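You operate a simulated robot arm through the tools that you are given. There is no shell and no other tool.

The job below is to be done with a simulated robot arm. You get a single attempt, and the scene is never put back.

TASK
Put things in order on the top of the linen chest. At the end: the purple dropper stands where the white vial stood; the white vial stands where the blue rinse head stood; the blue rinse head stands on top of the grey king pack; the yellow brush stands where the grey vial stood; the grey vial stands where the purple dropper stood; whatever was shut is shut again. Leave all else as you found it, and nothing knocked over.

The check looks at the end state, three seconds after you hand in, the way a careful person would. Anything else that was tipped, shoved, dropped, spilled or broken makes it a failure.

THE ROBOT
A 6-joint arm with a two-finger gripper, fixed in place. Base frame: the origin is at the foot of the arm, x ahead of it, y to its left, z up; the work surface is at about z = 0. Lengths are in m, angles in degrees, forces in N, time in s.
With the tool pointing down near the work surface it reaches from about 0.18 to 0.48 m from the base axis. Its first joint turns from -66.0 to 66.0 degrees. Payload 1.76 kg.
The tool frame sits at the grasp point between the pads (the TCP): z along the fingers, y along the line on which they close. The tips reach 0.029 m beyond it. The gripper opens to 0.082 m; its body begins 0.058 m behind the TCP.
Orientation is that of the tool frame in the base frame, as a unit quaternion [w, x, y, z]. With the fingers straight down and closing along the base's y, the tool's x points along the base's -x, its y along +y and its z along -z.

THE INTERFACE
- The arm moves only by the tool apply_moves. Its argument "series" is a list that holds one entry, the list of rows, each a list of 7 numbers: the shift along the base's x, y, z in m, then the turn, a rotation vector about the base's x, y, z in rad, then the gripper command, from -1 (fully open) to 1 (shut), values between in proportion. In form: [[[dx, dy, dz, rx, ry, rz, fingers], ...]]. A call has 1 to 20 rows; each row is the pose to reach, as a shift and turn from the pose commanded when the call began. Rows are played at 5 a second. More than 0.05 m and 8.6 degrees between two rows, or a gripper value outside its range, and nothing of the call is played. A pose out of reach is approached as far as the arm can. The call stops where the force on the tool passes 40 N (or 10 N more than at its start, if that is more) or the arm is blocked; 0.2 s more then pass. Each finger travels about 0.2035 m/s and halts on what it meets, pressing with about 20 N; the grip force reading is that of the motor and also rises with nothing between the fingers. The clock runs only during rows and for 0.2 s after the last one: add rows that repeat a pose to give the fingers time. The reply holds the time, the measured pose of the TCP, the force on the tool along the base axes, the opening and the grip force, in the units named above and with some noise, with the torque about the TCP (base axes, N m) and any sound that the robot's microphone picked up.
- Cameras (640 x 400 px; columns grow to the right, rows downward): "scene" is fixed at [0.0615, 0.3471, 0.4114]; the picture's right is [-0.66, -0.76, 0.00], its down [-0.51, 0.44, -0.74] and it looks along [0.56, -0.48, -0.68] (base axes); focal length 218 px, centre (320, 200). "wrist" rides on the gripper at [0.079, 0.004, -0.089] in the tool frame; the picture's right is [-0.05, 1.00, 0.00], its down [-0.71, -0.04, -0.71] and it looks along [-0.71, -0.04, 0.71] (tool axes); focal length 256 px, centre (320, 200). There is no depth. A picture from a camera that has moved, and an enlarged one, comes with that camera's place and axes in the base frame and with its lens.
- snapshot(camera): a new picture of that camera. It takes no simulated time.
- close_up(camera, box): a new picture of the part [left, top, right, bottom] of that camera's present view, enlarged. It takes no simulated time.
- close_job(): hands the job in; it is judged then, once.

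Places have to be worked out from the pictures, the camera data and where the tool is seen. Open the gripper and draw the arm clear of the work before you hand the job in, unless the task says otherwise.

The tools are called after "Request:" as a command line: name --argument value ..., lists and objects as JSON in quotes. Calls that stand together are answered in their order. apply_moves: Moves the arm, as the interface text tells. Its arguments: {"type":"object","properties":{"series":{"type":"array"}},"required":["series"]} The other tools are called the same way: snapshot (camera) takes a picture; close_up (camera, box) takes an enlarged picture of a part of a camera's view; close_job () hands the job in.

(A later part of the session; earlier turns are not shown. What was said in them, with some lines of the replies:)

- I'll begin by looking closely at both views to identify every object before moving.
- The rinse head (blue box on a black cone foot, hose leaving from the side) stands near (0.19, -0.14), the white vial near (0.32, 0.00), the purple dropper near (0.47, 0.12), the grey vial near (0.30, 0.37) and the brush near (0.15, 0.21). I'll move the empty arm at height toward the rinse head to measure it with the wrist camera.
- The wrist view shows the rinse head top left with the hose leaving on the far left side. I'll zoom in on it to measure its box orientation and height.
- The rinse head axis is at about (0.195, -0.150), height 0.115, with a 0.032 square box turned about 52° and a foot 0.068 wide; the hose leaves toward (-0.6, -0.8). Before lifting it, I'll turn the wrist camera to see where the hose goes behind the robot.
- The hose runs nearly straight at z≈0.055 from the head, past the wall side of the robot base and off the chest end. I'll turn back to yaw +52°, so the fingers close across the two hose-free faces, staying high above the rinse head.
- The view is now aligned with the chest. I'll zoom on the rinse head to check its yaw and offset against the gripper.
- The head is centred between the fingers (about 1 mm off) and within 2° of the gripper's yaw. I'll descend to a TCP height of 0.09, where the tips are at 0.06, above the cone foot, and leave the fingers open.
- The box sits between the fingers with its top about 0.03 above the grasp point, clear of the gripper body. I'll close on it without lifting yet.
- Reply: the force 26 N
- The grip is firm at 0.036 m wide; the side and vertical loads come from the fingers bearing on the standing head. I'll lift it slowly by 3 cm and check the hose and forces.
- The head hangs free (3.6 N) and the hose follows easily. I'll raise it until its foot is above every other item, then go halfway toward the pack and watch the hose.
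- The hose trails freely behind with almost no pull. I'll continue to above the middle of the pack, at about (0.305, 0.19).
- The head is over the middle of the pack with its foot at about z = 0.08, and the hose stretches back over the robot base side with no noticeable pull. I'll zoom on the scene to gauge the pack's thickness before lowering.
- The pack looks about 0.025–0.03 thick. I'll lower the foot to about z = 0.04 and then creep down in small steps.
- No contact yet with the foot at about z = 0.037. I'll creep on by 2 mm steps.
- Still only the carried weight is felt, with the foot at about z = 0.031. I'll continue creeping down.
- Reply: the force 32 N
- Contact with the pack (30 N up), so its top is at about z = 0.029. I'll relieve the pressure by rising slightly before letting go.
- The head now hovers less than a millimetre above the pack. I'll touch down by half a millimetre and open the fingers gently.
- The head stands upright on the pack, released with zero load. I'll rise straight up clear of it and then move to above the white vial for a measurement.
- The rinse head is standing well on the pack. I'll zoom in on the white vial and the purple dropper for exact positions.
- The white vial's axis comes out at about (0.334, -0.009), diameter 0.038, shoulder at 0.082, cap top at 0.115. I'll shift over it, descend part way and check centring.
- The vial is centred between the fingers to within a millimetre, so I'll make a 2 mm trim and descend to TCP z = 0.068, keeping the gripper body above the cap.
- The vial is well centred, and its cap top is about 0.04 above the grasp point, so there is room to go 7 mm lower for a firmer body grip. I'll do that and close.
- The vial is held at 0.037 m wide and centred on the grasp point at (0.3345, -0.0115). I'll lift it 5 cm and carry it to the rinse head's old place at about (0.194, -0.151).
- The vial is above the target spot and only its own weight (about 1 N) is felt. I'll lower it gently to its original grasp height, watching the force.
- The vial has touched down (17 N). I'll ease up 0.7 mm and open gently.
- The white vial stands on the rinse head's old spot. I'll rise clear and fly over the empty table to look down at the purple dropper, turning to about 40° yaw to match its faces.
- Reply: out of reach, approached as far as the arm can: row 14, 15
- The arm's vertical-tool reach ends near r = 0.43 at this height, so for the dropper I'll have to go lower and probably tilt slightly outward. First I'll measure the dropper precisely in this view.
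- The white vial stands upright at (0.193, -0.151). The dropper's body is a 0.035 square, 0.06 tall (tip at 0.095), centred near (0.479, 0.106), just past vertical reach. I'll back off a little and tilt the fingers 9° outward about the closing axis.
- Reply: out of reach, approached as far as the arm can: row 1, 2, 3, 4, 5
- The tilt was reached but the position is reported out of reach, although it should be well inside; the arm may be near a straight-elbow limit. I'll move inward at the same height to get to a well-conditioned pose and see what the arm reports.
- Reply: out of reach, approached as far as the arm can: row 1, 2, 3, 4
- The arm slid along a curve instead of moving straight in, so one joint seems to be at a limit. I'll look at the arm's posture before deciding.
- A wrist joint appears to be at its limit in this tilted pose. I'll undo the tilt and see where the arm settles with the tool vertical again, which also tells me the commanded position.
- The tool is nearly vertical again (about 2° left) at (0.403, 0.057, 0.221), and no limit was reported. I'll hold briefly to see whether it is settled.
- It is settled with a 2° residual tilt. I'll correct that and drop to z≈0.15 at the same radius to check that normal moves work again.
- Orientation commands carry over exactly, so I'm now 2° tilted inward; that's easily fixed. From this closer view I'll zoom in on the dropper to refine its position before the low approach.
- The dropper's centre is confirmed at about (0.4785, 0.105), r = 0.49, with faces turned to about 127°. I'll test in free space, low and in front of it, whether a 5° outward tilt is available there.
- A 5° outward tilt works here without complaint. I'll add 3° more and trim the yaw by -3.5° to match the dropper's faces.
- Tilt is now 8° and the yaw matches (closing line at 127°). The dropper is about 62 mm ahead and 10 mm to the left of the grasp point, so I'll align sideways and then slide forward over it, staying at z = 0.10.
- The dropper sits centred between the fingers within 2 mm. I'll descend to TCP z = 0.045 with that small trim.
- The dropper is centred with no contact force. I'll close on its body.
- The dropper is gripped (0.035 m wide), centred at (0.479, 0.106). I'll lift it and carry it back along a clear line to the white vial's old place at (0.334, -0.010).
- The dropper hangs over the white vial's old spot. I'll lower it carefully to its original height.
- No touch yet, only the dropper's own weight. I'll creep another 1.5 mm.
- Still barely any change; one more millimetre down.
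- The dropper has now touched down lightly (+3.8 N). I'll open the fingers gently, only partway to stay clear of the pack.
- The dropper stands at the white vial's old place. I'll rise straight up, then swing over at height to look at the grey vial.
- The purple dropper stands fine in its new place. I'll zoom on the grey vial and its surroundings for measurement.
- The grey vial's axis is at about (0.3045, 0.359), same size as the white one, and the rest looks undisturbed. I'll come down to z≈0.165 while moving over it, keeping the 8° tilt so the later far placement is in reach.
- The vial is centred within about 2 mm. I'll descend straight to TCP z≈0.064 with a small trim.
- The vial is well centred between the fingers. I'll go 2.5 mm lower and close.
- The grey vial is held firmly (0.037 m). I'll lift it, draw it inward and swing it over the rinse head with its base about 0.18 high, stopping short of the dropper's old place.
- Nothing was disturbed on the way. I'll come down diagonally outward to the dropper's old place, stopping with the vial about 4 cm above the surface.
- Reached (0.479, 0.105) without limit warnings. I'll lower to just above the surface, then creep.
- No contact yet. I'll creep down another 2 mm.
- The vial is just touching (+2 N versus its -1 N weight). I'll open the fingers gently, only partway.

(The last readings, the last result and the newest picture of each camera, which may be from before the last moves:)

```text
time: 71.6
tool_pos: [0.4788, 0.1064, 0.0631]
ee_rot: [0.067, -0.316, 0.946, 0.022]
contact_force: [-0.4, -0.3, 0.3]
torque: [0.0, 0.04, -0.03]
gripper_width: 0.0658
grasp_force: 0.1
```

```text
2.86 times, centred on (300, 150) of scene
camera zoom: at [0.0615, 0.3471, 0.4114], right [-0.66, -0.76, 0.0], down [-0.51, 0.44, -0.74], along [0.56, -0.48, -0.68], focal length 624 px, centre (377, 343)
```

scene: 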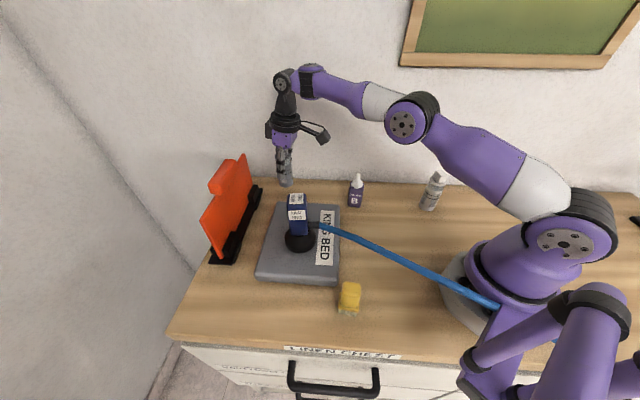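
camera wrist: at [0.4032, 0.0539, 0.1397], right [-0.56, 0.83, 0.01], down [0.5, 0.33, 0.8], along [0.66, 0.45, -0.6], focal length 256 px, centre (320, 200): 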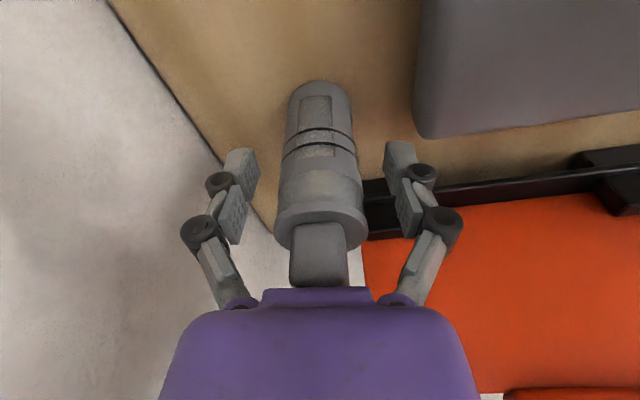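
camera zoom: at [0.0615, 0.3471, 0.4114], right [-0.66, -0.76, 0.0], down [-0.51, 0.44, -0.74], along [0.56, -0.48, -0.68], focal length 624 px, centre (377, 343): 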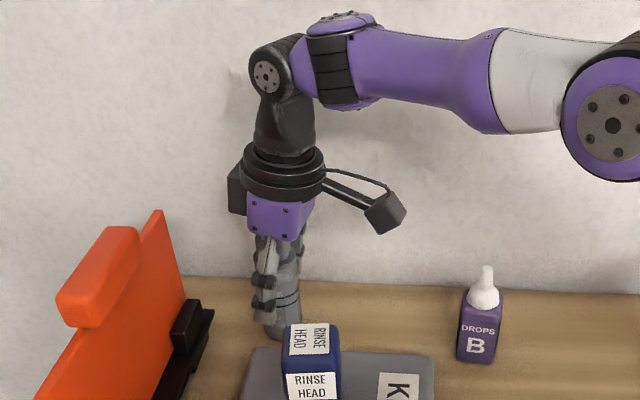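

The grey vial stands released at the dropper's old place. I'll back the gripper away inward and up, clear of the vial, to a safe height.

Request:
apply_moves --series '[[[0, 0, 0.02, 0, 0, 0, -0.6], [-0.012, -0.009, 0.045, 0, 0, 0, -0.6], [-0.03, -0.022, 0.08, 0, 0, 0, -0.6], [-0.05, -0.036, 0.115, 0, 0, 0, -0.8], [-0.075, -0.043, 0.15, 0, 0, 0, -1], [-0.1, -0.045, 0.178, 0, 0, 0, -1], [-0.1, -0.045, 0.178, 0, 0, 0, -1]]]'

Request:
snapshot --camera "wrist"

Request:
snapshot --camera "scene"

```text
time: 73.2
tool_pos: [0.3763, 0.0597, 0.2406]
ee_rot: [0.066, -0.315, 0.946, 0.021]
contact_force: [0.1, 0.6, 0.8]
torque: [0.02, -0.03, 0.02]
gripper_width: 0.0821
grasp_force: 0.1
```

```text
taken
camera wrist: at [0.3017, 0.0089, 0.318], right [-0.56, 0.83, 0.01], down [0.5, 0.33, 0.8], along [0.66, 0.45, -0.6], focal length 256 px, centre (320, 200)
```

wrist: 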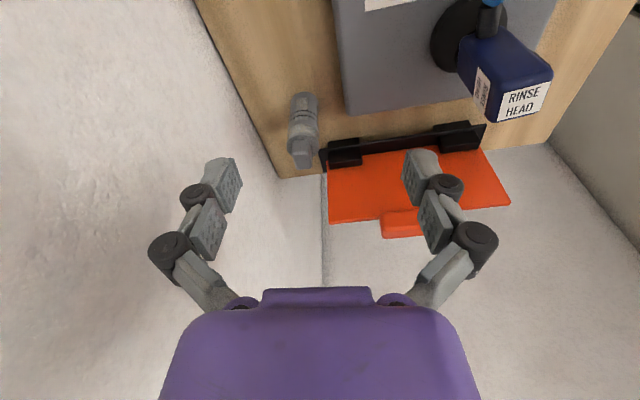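

```text
taken
```

scene: 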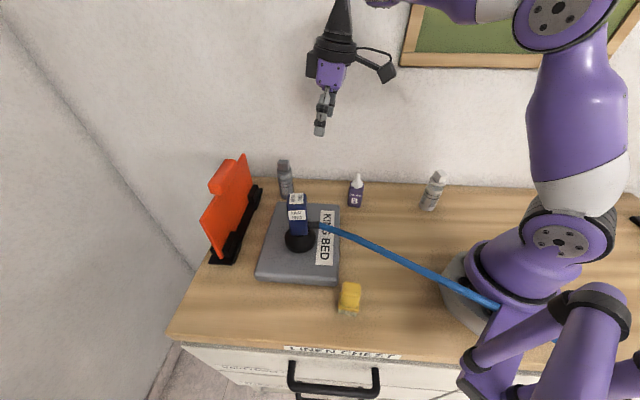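

The grey vial stands where the dropper was. I'll fly at height to above the brush to measure it.

Request:
apply_moves --series '[[[-0.03, 0.017, 0, 0, 0, 0, -1], [-0.06, 0.034, 0, 0, 0, 0, -1], [-0.09, 0.05, 0, 0, 0, 0, -1], [-0.12, 0.067, 0, 0, 0, 0, -1], [-0.15, 0.084, 0, 0, 0, 0, -1], [-0.18, 0.1, 0, 0, 0, 0, -1], [-0.21, 0.117, 0, 0, 0, 0, -1], [-0.242, 0.135, 0, 0, 0, 0, -1], [-0.242, 0.135, 0, 0, 0, 0, -1]]]'

Request:
snapshot --camera "wrist"

Request:
snapshot --camera "scene"

```text
time: 75.2
tool_pos: [0.1348, 0.196, 0.2395]
ee_rot: [0.065, -0.315, 0.947, 0.021]
contact_force: [-0.4, -0.3, 0.1]
torque: [-0.01, -0.02, -0.01]
gripper_width: 0.0819
grasp_force: 0.1
```

```text
taken
camera wrist: at [0.0602, 0.1435, 0.3171], right [-0.56, 0.83, 0.01], down [0.5, 0.33, 0.8], along [0.66, 0.45, -0.6], focal length 256 px, centre (320, 200)
```

wrist: 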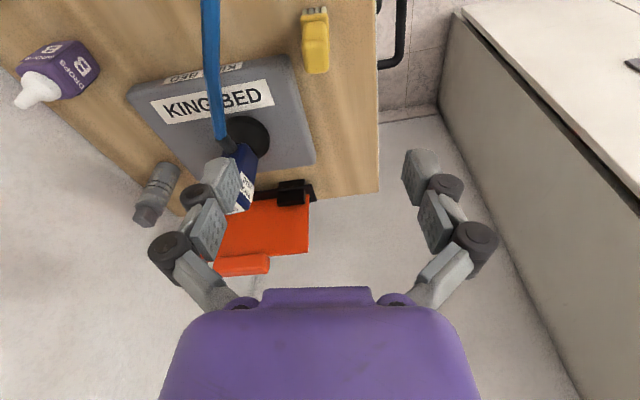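

```text
taken
```

scene: 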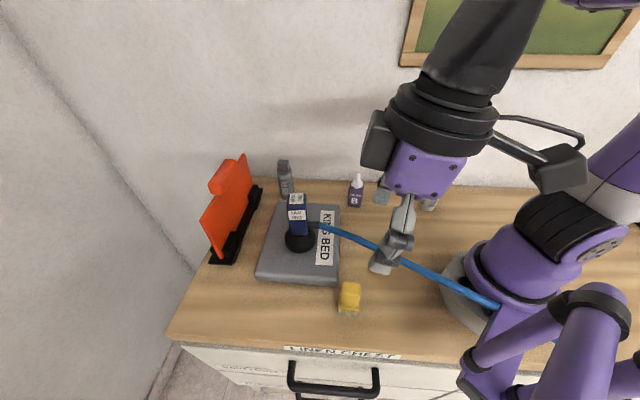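

The brush is visible at the top of the wrist view. I'll zoom in on it from both cameras.

Request:
close_up --camera "wrist" --box '[260, 0, 388, 80]'

Request:
close_up --camera "scene" --box '[310, 265, 390, 325]'

```text
5.00 times, centred on (324, 40) of wrist
camera zoom: at [0.0602, 0.1435, 0.3171], right [-0.56, 0.83, 0.01], down [0.5, 0.33, 0.8], along [0.66, 0.45, -0.6], focal length 1280 px, centre (300, 1000)
```

zoom: 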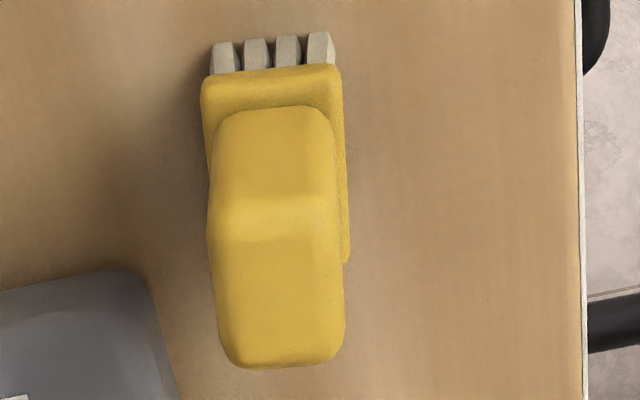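

```text
6.67 times, centred on (350, 295) of scene
camera zoom: at [0.0615, 0.3471, 0.4114], right [-0.66, -0.76, 0.0], down [-0.51, 0.44, -0.74], along [0.56, -0.48, -0.68], focal length 1457 px, centre (120, -433)
```

zoom: 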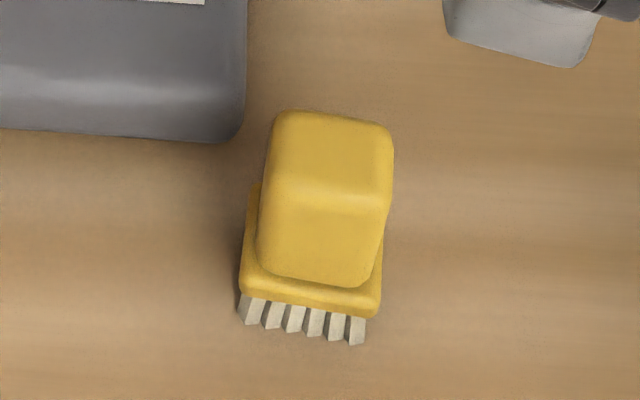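

The brush's handle is about 0.027 × 0.023 with its top at 0.072, its base plate reaching up to 0.024, and it is centred near (0.151, 0.2035) and already aligned with my closing line. I'll come down over it with the fingers opened only to 6 cm, to stay clear of hose and pack, and pause at z = 0.12.

Request:
apply_moves --series '[[[0.005, 0.002, -0.03, 0, 0, 0, -0.7], [0.014, 0.006, -0.06, 0, 0, 0, -0.46], [0.014, 0.006, -0.095, 0, 0, 0, -0.46], [0.014, 0.006, -0.12, 0, 0, 0, -0.46], [0.014, 0.006, -0.12, 0, 0, 0, -0.46]]]'

Request:
snapshot --camera "wrist"

Request:
snapshot --camera "scene"

```text
time: 76.4
tool_pos: [0.1513, 0.2009, 0.121]
ee_rot: [0.066, -0.315, 0.946, 0.023]
contact_force: [0.5, -0.6, -0.1]
torque: [-0.02, 0.01, -0.02]
gripper_width: 0.06
grasp_force: 0.1
```

```text
taken
camera wrist: at [0.0763, 0.149, 0.1973], right [-0.56, 0.83, 0.01], down [0.5, 0.33, 0.8], along [0.66, 0.45, -0.6], focal length 256 px, centre (320, 200)
```

wrist: 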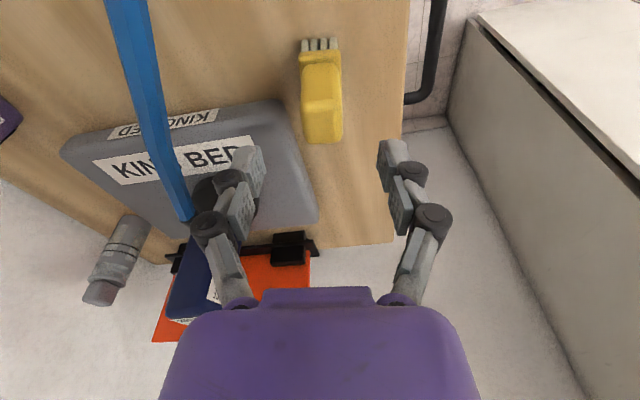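

```text
taken
```

scene: 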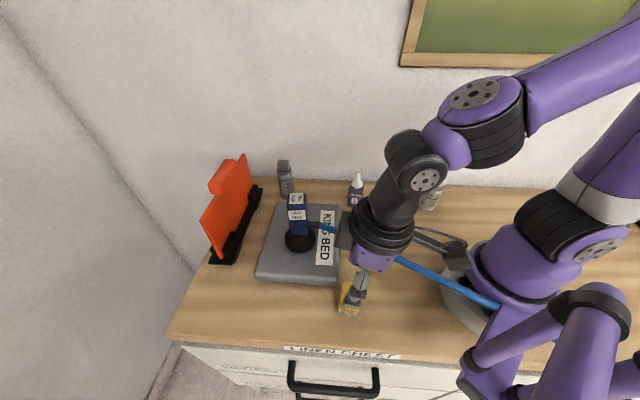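

The handle is within 2 mm of the grasp point. I'll trim and descend to z = 0.060, keeping the tips above the pack's and base plate's top level.

Request:
apply_moves --series '[[[-0.0025, 0, -0.02, 0, 0, 0, -0.46], [-0.0025, 0, -0.04, 0, 0, 0, -0.46], [-0.0025, 0, -0.053, 0, 0, 0, -0.46], [-0.0025, 0, -0.061, 0, 0, 0, -0.46], [-0.0025, 0, -0.061, 0, 0, 0, -0.46]]]'

Request:
snapshot --camera "wrist"

Request:
close_up --camera "scene" --box '[290, 200, 450, 340]'

```text
time: 77.6
tool_pos: [0.1499, 0.2009, 0.0586]
ee_rot: [0.066, -0.316, 0.946, 0.022]
contact_force: [-0.2, 0.5, 0.4]
torque: [0.02, 0.04, 0.0]
gripper_width: 0.0599
grasp_force: 0.1
```

```text
taken
camera wrist: at [0.0731, 0.1492, 0.1357], right [-0.56, 0.83, 0.01], down [0.5, 0.33, 0.8], along [0.66, 0.45, -0.6], focal length 256 px, centre (320, 200)
```

wrist: 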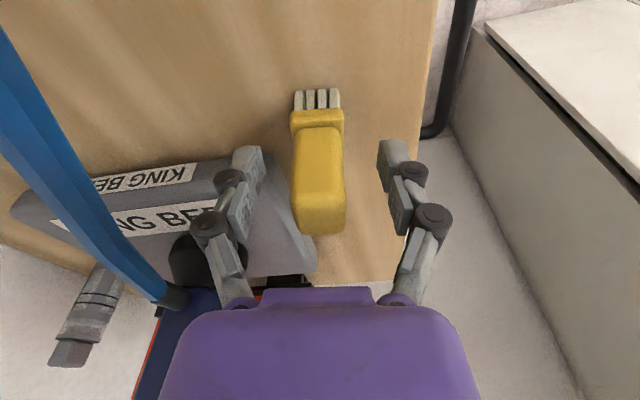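

```text
2.86 times, centred on (370, 270) of scene
camera zoom: at [0.0615, 0.3471, 0.4114], right [-0.66, -0.76, 0.0], down [-0.51, 0.44, -0.74], along [0.56, -0.48, -0.68], focal length 624 px, centre (177, 0)
```

zoom: 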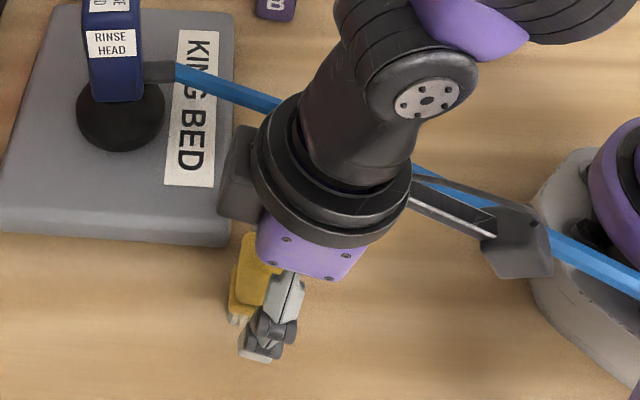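

The handle is between the pads with no contact forces. I'll close on it.

Request:
apply_moves --series '[[[0, 0, 0, 0, 0, 0, -0.1], [0, 0, 0, 0, 0, 0, 0.2], [0, 0, 0, 0, 0, 0, 0.4], [0, 0, 0, 0, 0, 0, 1], [0, 0, 0, 0, 0, 0, 1], [0, 0, 0, 0, 0, 0, 1]]]'

Request:
snapshot --camera "wrist"

```text
time: 79.0
tool_pos: [0.1494, 0.202, 0.0589]
ee_rot: [0.066, -0.316, 0.946, 0.023]
contact_force: [-0.1, -0.3, 1.0]
torque: [0.0, 0.03, -0.02]
gripper_width: 0.0232
grasp_force: 19.8
```

```text
taken
camera wrist: at [0.0732, 0.1493, 0.1359], right [-0.56, 0.83, 0.01], down [0.5, 0.33, 0.8], along [0.66, 0.45, -0.6], focal length 256 px, centre (320, 200)
```

wrist: 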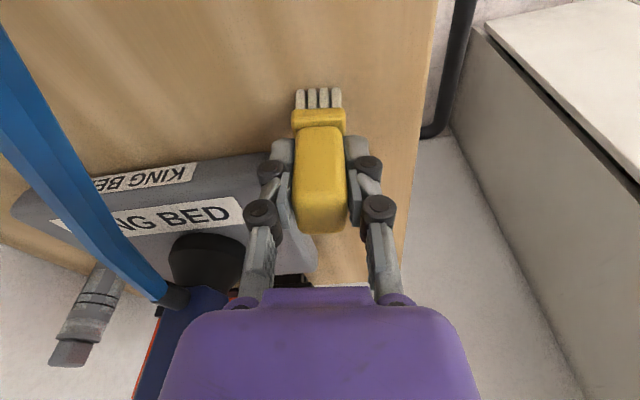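

The brush is held (0.023 m). I'll lift it 6 cm and carry it along the front of the pack to the grey vial's old place at about (0.3045, 0.358).

Request:
apply_moves --series '[[[0, 0, 0.01, 0, 0, 0, 1], [0, 0, 0.035, 0, 0, 0, 1], [0, 0, 0.06, 0, 0, 0, 1], [0.02, 0.02, 0.06, 0, 0, 0, 1], [0.045, 0.045, 0.06, 0, 0, 0, 1], [0.07, 0.071, 0.06, 0, 0, 0, 1], [0.095, 0.097, 0.06, 0, 0, 0, 1], [0.12, 0.122, 0.06, 0, 0, 0, 1], [0.14, 0.142, 0.06, 0, 0, 0, 1], [0.155, 0.1567, 0.06, 0, 0, 0, 1], [0.155, 0.1567, 0.06, 0, 0, 0, 1]]]'

Request:
snapshot --camera "wrist"

Request:
snapshot --camera "scene"

```text
time: 81.4
tool_pos: [0.3026, 0.3572, 0.1187]
ee_rot: [0.065, -0.316, 0.946, 0.022]
contact_force: [-0.6, -0.2, -0.5]
torque: [-0.02, -0.02, -0.03]
gripper_width: 0.0231
grasp_force: 19.9
```

```text
taken
camera wrist: at [0.2275, 0.3047, 0.196], right [-0.56, 0.83, 0.01], down [0.5, 0.33, 0.8], along [0.66, 0.45, -0.6], focal length 256 px, centre (320, 200)
```

wrist: 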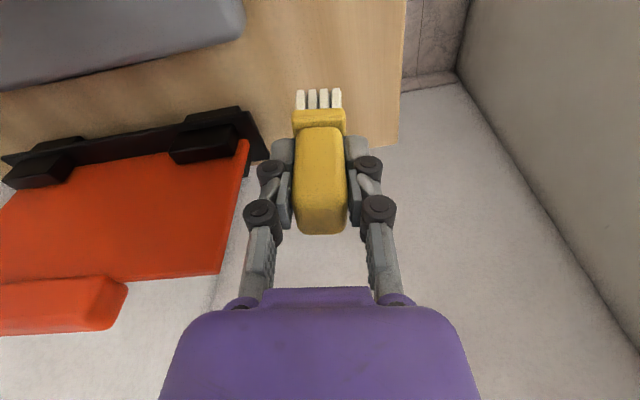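

```text
taken
```

scene: 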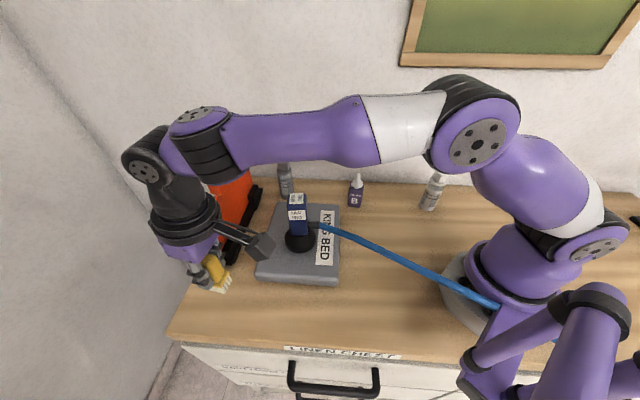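

The brush is over the grey vial's old spot. I'll lower it to just above the surface.

Request:
apply_moves --series '[[[0.001, 0.0008, -0.02, 0, 0, 0, 1], [0.001, 0.0008, -0.04, 0, 0, 0, 1], [0.001, 0.0008, -0.053, 0, 0, 0, 1], [0.001, 0.0008, -0.058, 0, 0, 0, 1], [0.001, 0.0008, -0.059, 0, 0, 0, 1], [0.001, 0.0008, -0.059, 0, 0, 0, 1]]]'

```text
time: 82.8
tool_pos: [0.3045, 0.3581, 0.0597]
ee_rot: [0.066, -0.316, 0.946, 0.022]
contact_force: [0.4, -0.3, -0.3]
torque: [-0.04, 0.0, 0.01]
gripper_width: 0.023
grasp_force: 19.4
```

Not touching yet. I'll creep another 1.5 mm.

Request:
apply_moves --series '[[[0, 0, -0.0007, 0, 0, 0, 1], [0, 0, -0.0013, 0, 0, 0, 1], [0, 0, -0.0013, 0, 0, 0, 1]]]'

```text
time: 83.6
tool_pos: [0.3056, 0.3577, 0.0595]
ee_rot: [0.066, -0.317, 0.946, 0.023]
contact_force: [0.2, -0.3, 0.0]
torque: [0.02, 0.01, 0.0]
gripper_width: 0.0231
grasp_force: 19.9
```

The reading is near zero, so it is about to touch. One more millimetre down.

Request:
apply_moves --series '[[[0, 0, -0.0006, 0, 0, 0, 1], [0, 0, -0.0011, 0, 0, 0, 1], [0, 0, -0.0011, 0, 0, 0, 1]]]'

```text
time: 84.4
tool_pos: [0.3043, 0.3599, 0.0589]
ee_rot: [0.066, -0.316, 0.946, 0.022]
contact_force: [1.0, 0.0, 0.8]
torque: [0.0, -0.04, -0.03]
gripper_width: 0.0229
grasp_force: 20.4
```

Slight rise only. I'll go down one more small step to be sure it stands before I let go.

Request:
apply_moves --series '[[[0, 0, -0.0005, 0, 0, 0, 1], [0, 0, -0.001, 0, 0, 0, 1], [0, 0, -0.001, 0, 0, 0, 1]]]'

Request:
close_up --camera "wrist" --box '[240, 60, 400, 160]'

```text
time: 85.2
tool_pos: [0.3054, 0.3598, 0.0587]
ee_rot: [0.067, -0.315, 0.946, 0.024]
contact_force: [-1.2, -3.1, 19.0]
torque: [-0.08, 0.03, 0.01]
gripper_width: 0.0231
grasp_force: 20.0
```

```text
4.00 times, centred on (320, 110) of wrist
camera zoom: at [0.2291, 0.3076, 0.1349], right [-0.56, 0.83, 0.01], down [0.5, 0.33, 0.8], along [0.66, 0.45, -0.6], focal length 1024 px, centre (320, 560)
```

zoom: 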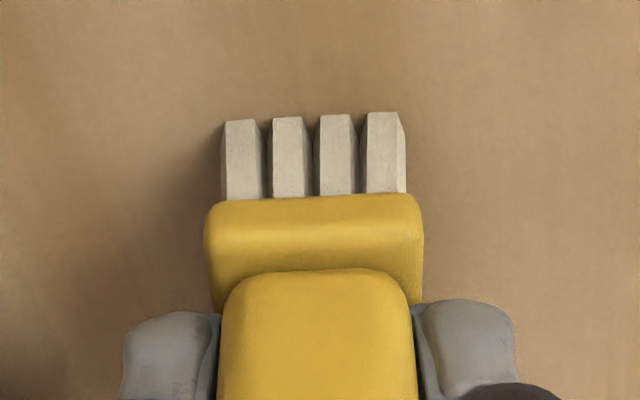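

The bristles are now firmly on the surface (19 N). I'll ease up 0.7 mm and open gently.

Request:
apply_moves --series '[[[0, 0, 0.0007, 0, 0, 0, 1], [0, 0, 0.0007, 0, 0, 0, 0.5], [0, 0, 0.0007, 0, 0, 0, 0.4], [0, 0, 0.0007, 0, 0, 0, 0.25], [0, 0, 0.0007, 0, 0, 0, 0], [0, 0, 0.0007, 0, 0, 0, -0.46], [0, 0, 0.0007, 0, 0, 0, -0.46]]]'

Request:
snapshot --camera "wrist"

Request:
snapshot --camera "scene"

```text
time: 86.8
tool_pos: [0.3041, 0.3585, 0.0579]
ee_rot: [0.067, -0.316, 0.946, 0.022]
contact_force: [1.6, -0.1, 0.4]
torque: [-0.02, 0.0, -0.01]
gripper_width: 0.0598
grasp_force: 0.0
```

```text
taken
camera wrist: at [0.2289, 0.3074, 0.1348], right [-0.56, 0.83, 0.01], down [0.5, 0.33, 0.8], along [0.66, 0.45, -0.6], focal length 256 px, centre (320, 200)
```

wrist: 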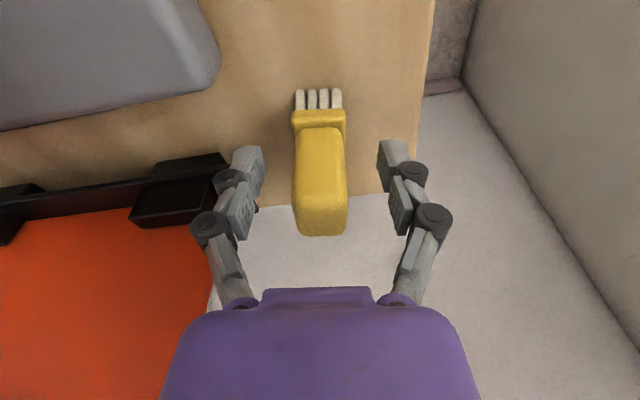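

```text
taken
```

scene: 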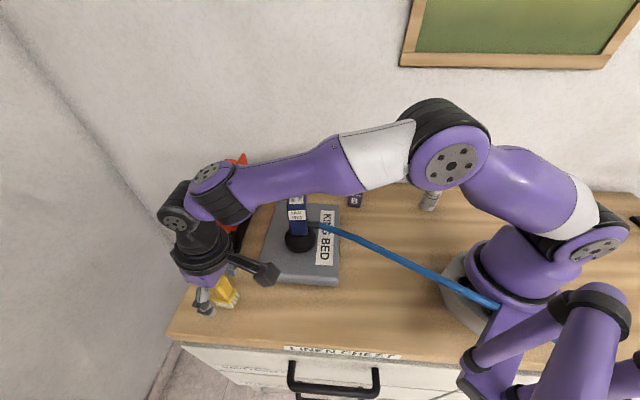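

The brush stands on the grey vial's old spot. I'll rise clear, draw inward and go back to around the starting pose at height.

Request:
apply_moves --series '[[[0, 0, 0.02, 0, 0, 0, -0.46], [0, 0, 0.055, 0, 0, 0, -0.46], [-0.01, -0.011, 0.09, 0, 0, 0, -0.7], [-0.025, -0.028, 0.125, 0, 0, 0, -1], [-0.042, -0.047, 0.16, 0, 0, 0, -1], [-0.055, -0.063, 0.19, 0, 0, 0, -1], [-0.035, -0.095, 0.195, 0, 0, 0, -1], [-0.015, -0.13, 0.195, 0, 0, 0, -1], [0.003, -0.165, 0.195, 0, 0, 0, -1], [0.015, -0.2, 0.195, 0, 0, 0, -1], [0.02, -0.235, 0.195, 0, 0, 0, -1], [0.02, -0.27, 0.195, 0, 0, 0, -1], [0.01, -0.3, 0.195, 0, 0, 0, -1], [-0.01, -0.335, 0.195, 0, 0, 0, -1], [-0.01, -0.335, 0.195, 0, 0, 0, -1]]]'

Request:
snapshot --camera "wrist"

Request:
snapshot --camera "scene"

```text
time: 90.0
tool_pos: [0.2921, 0.0252, 0.2537]
ee_rot: [0.066, -0.316, 0.946, 0.022]
contact_force: [1.1, -0.5, 0.5]
torque: [0.02, 0.01, -0.01]
gripper_width: 0.0816
grasp_force: 0.0
```

```text
taken
camera wrist: at [0.2172, -0.0267, 0.3297], right [-0.56, 0.83, 0.01], down [0.5, 0.33, 0.8], along [0.66, 0.45, -0.6], focal length 256 px, centre (320, 200)
```

wrist: 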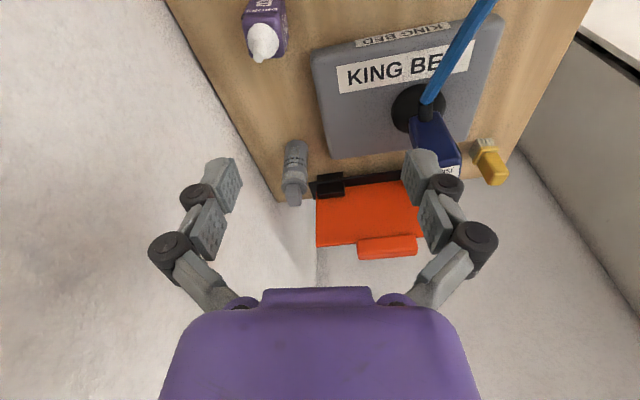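

```text
taken
```

scene: 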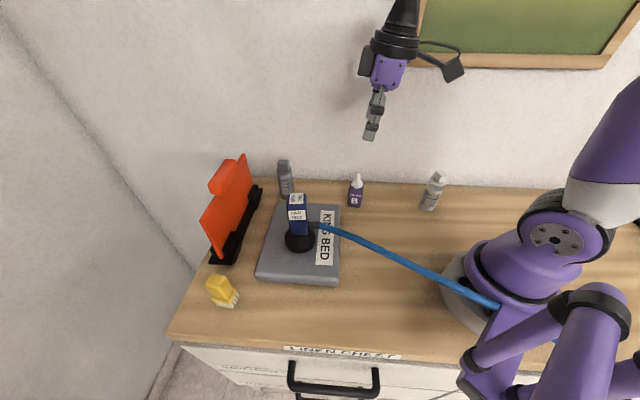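

All items appear to be in place. I'll check each one closely in the scene view for exact spots and uprightness, and that the drawers are unchanged.

Request:
close_up --camera "scene" --box '[180, 140, 400, 278]'

Request:
close_up --camera "scene" --box '[160, 240, 420, 400]'

Request:
close_up --camera "scene" --box '[380, 140, 640, 300]'

```text
2.90 times, centred on (290, 209) of scene
camera zoom: at [0.0615, 0.3471, 0.4114], right [-0.66, -0.76, 0.0], down [-0.51, 0.44, -0.74], along [0.56, -0.48, -0.68], focal length 633 px, centre (407, 174)
```

zoom: 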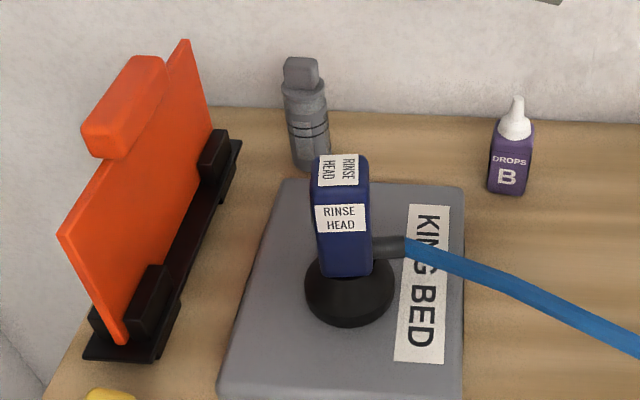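

```text
2.46 times, centred on (290, 320) of scene
camera zoom: at [0.0615, 0.3471, 0.4114], right [-0.66, -0.76, 0.0], down [-0.51, 0.44, -0.74], along [0.56, -0.48, -0.68], focal length 538 px, centre (394, -95)
```

zoom: 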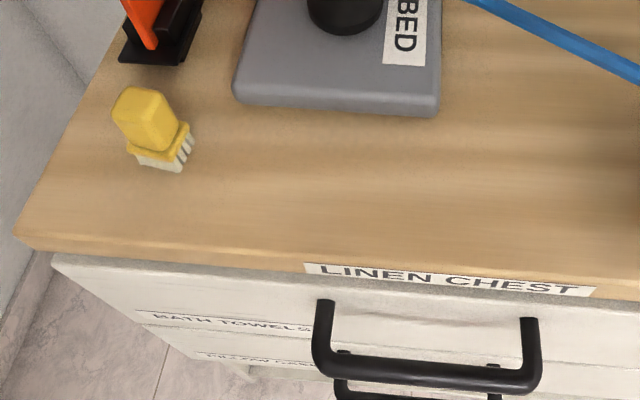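

```text
2.46 times, centred on (510, 220) of scene
camera zoom: at [0.0615, 0.3471, 0.4114], right [-0.66, -0.76, 0.0], down [-0.51, 0.44, -0.74], along [0.56, -0.48, -0.68], focal length 538 px, centre (-148, 151)
```

zoom: 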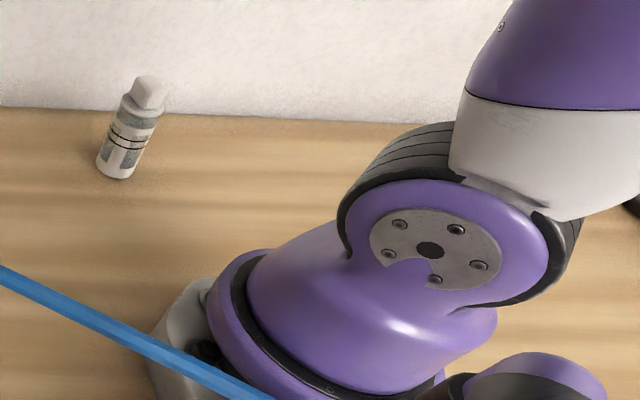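

Every item stands upright on its intended spot: rinse head on the unmoved pack, white vial, dropper, grey vial and brush each in place, with the board, pack and drawers as before. The gripper is open and well above the work, so I'm handing in.

Request:
close_job

```text
The job is handed in.
```

I moved all five items on the linen chest where you asked and handed the job in. I haven't seen the result of the check.

| Item | Now stands |
|---|---|
| Blue rinse head | on top of the grey king pack, near the middle |
| White vial | where the rinse head stood |
| Purple dropper | where the white vial stood |
| Grey vial | where the purple dropper stood |
| Yellow brush | where the grey vial stood |

- **Placement:** in the last pictures everything stood upright. By my measurements each item is within a few millimetres of its target spot.
- **Left alone:** nothing was knocked over. The king pack and the orange board look unmoved. The drawers were never opened and look the same as at the start.
- **Hose:** the rinse head's blue hose now runs across the chest from the pack and past the front of the robot's base. It hangs clear of the other items and did not visibly shift the head after I set it down.

The gripper is open and the arm is raised clear of the chest.
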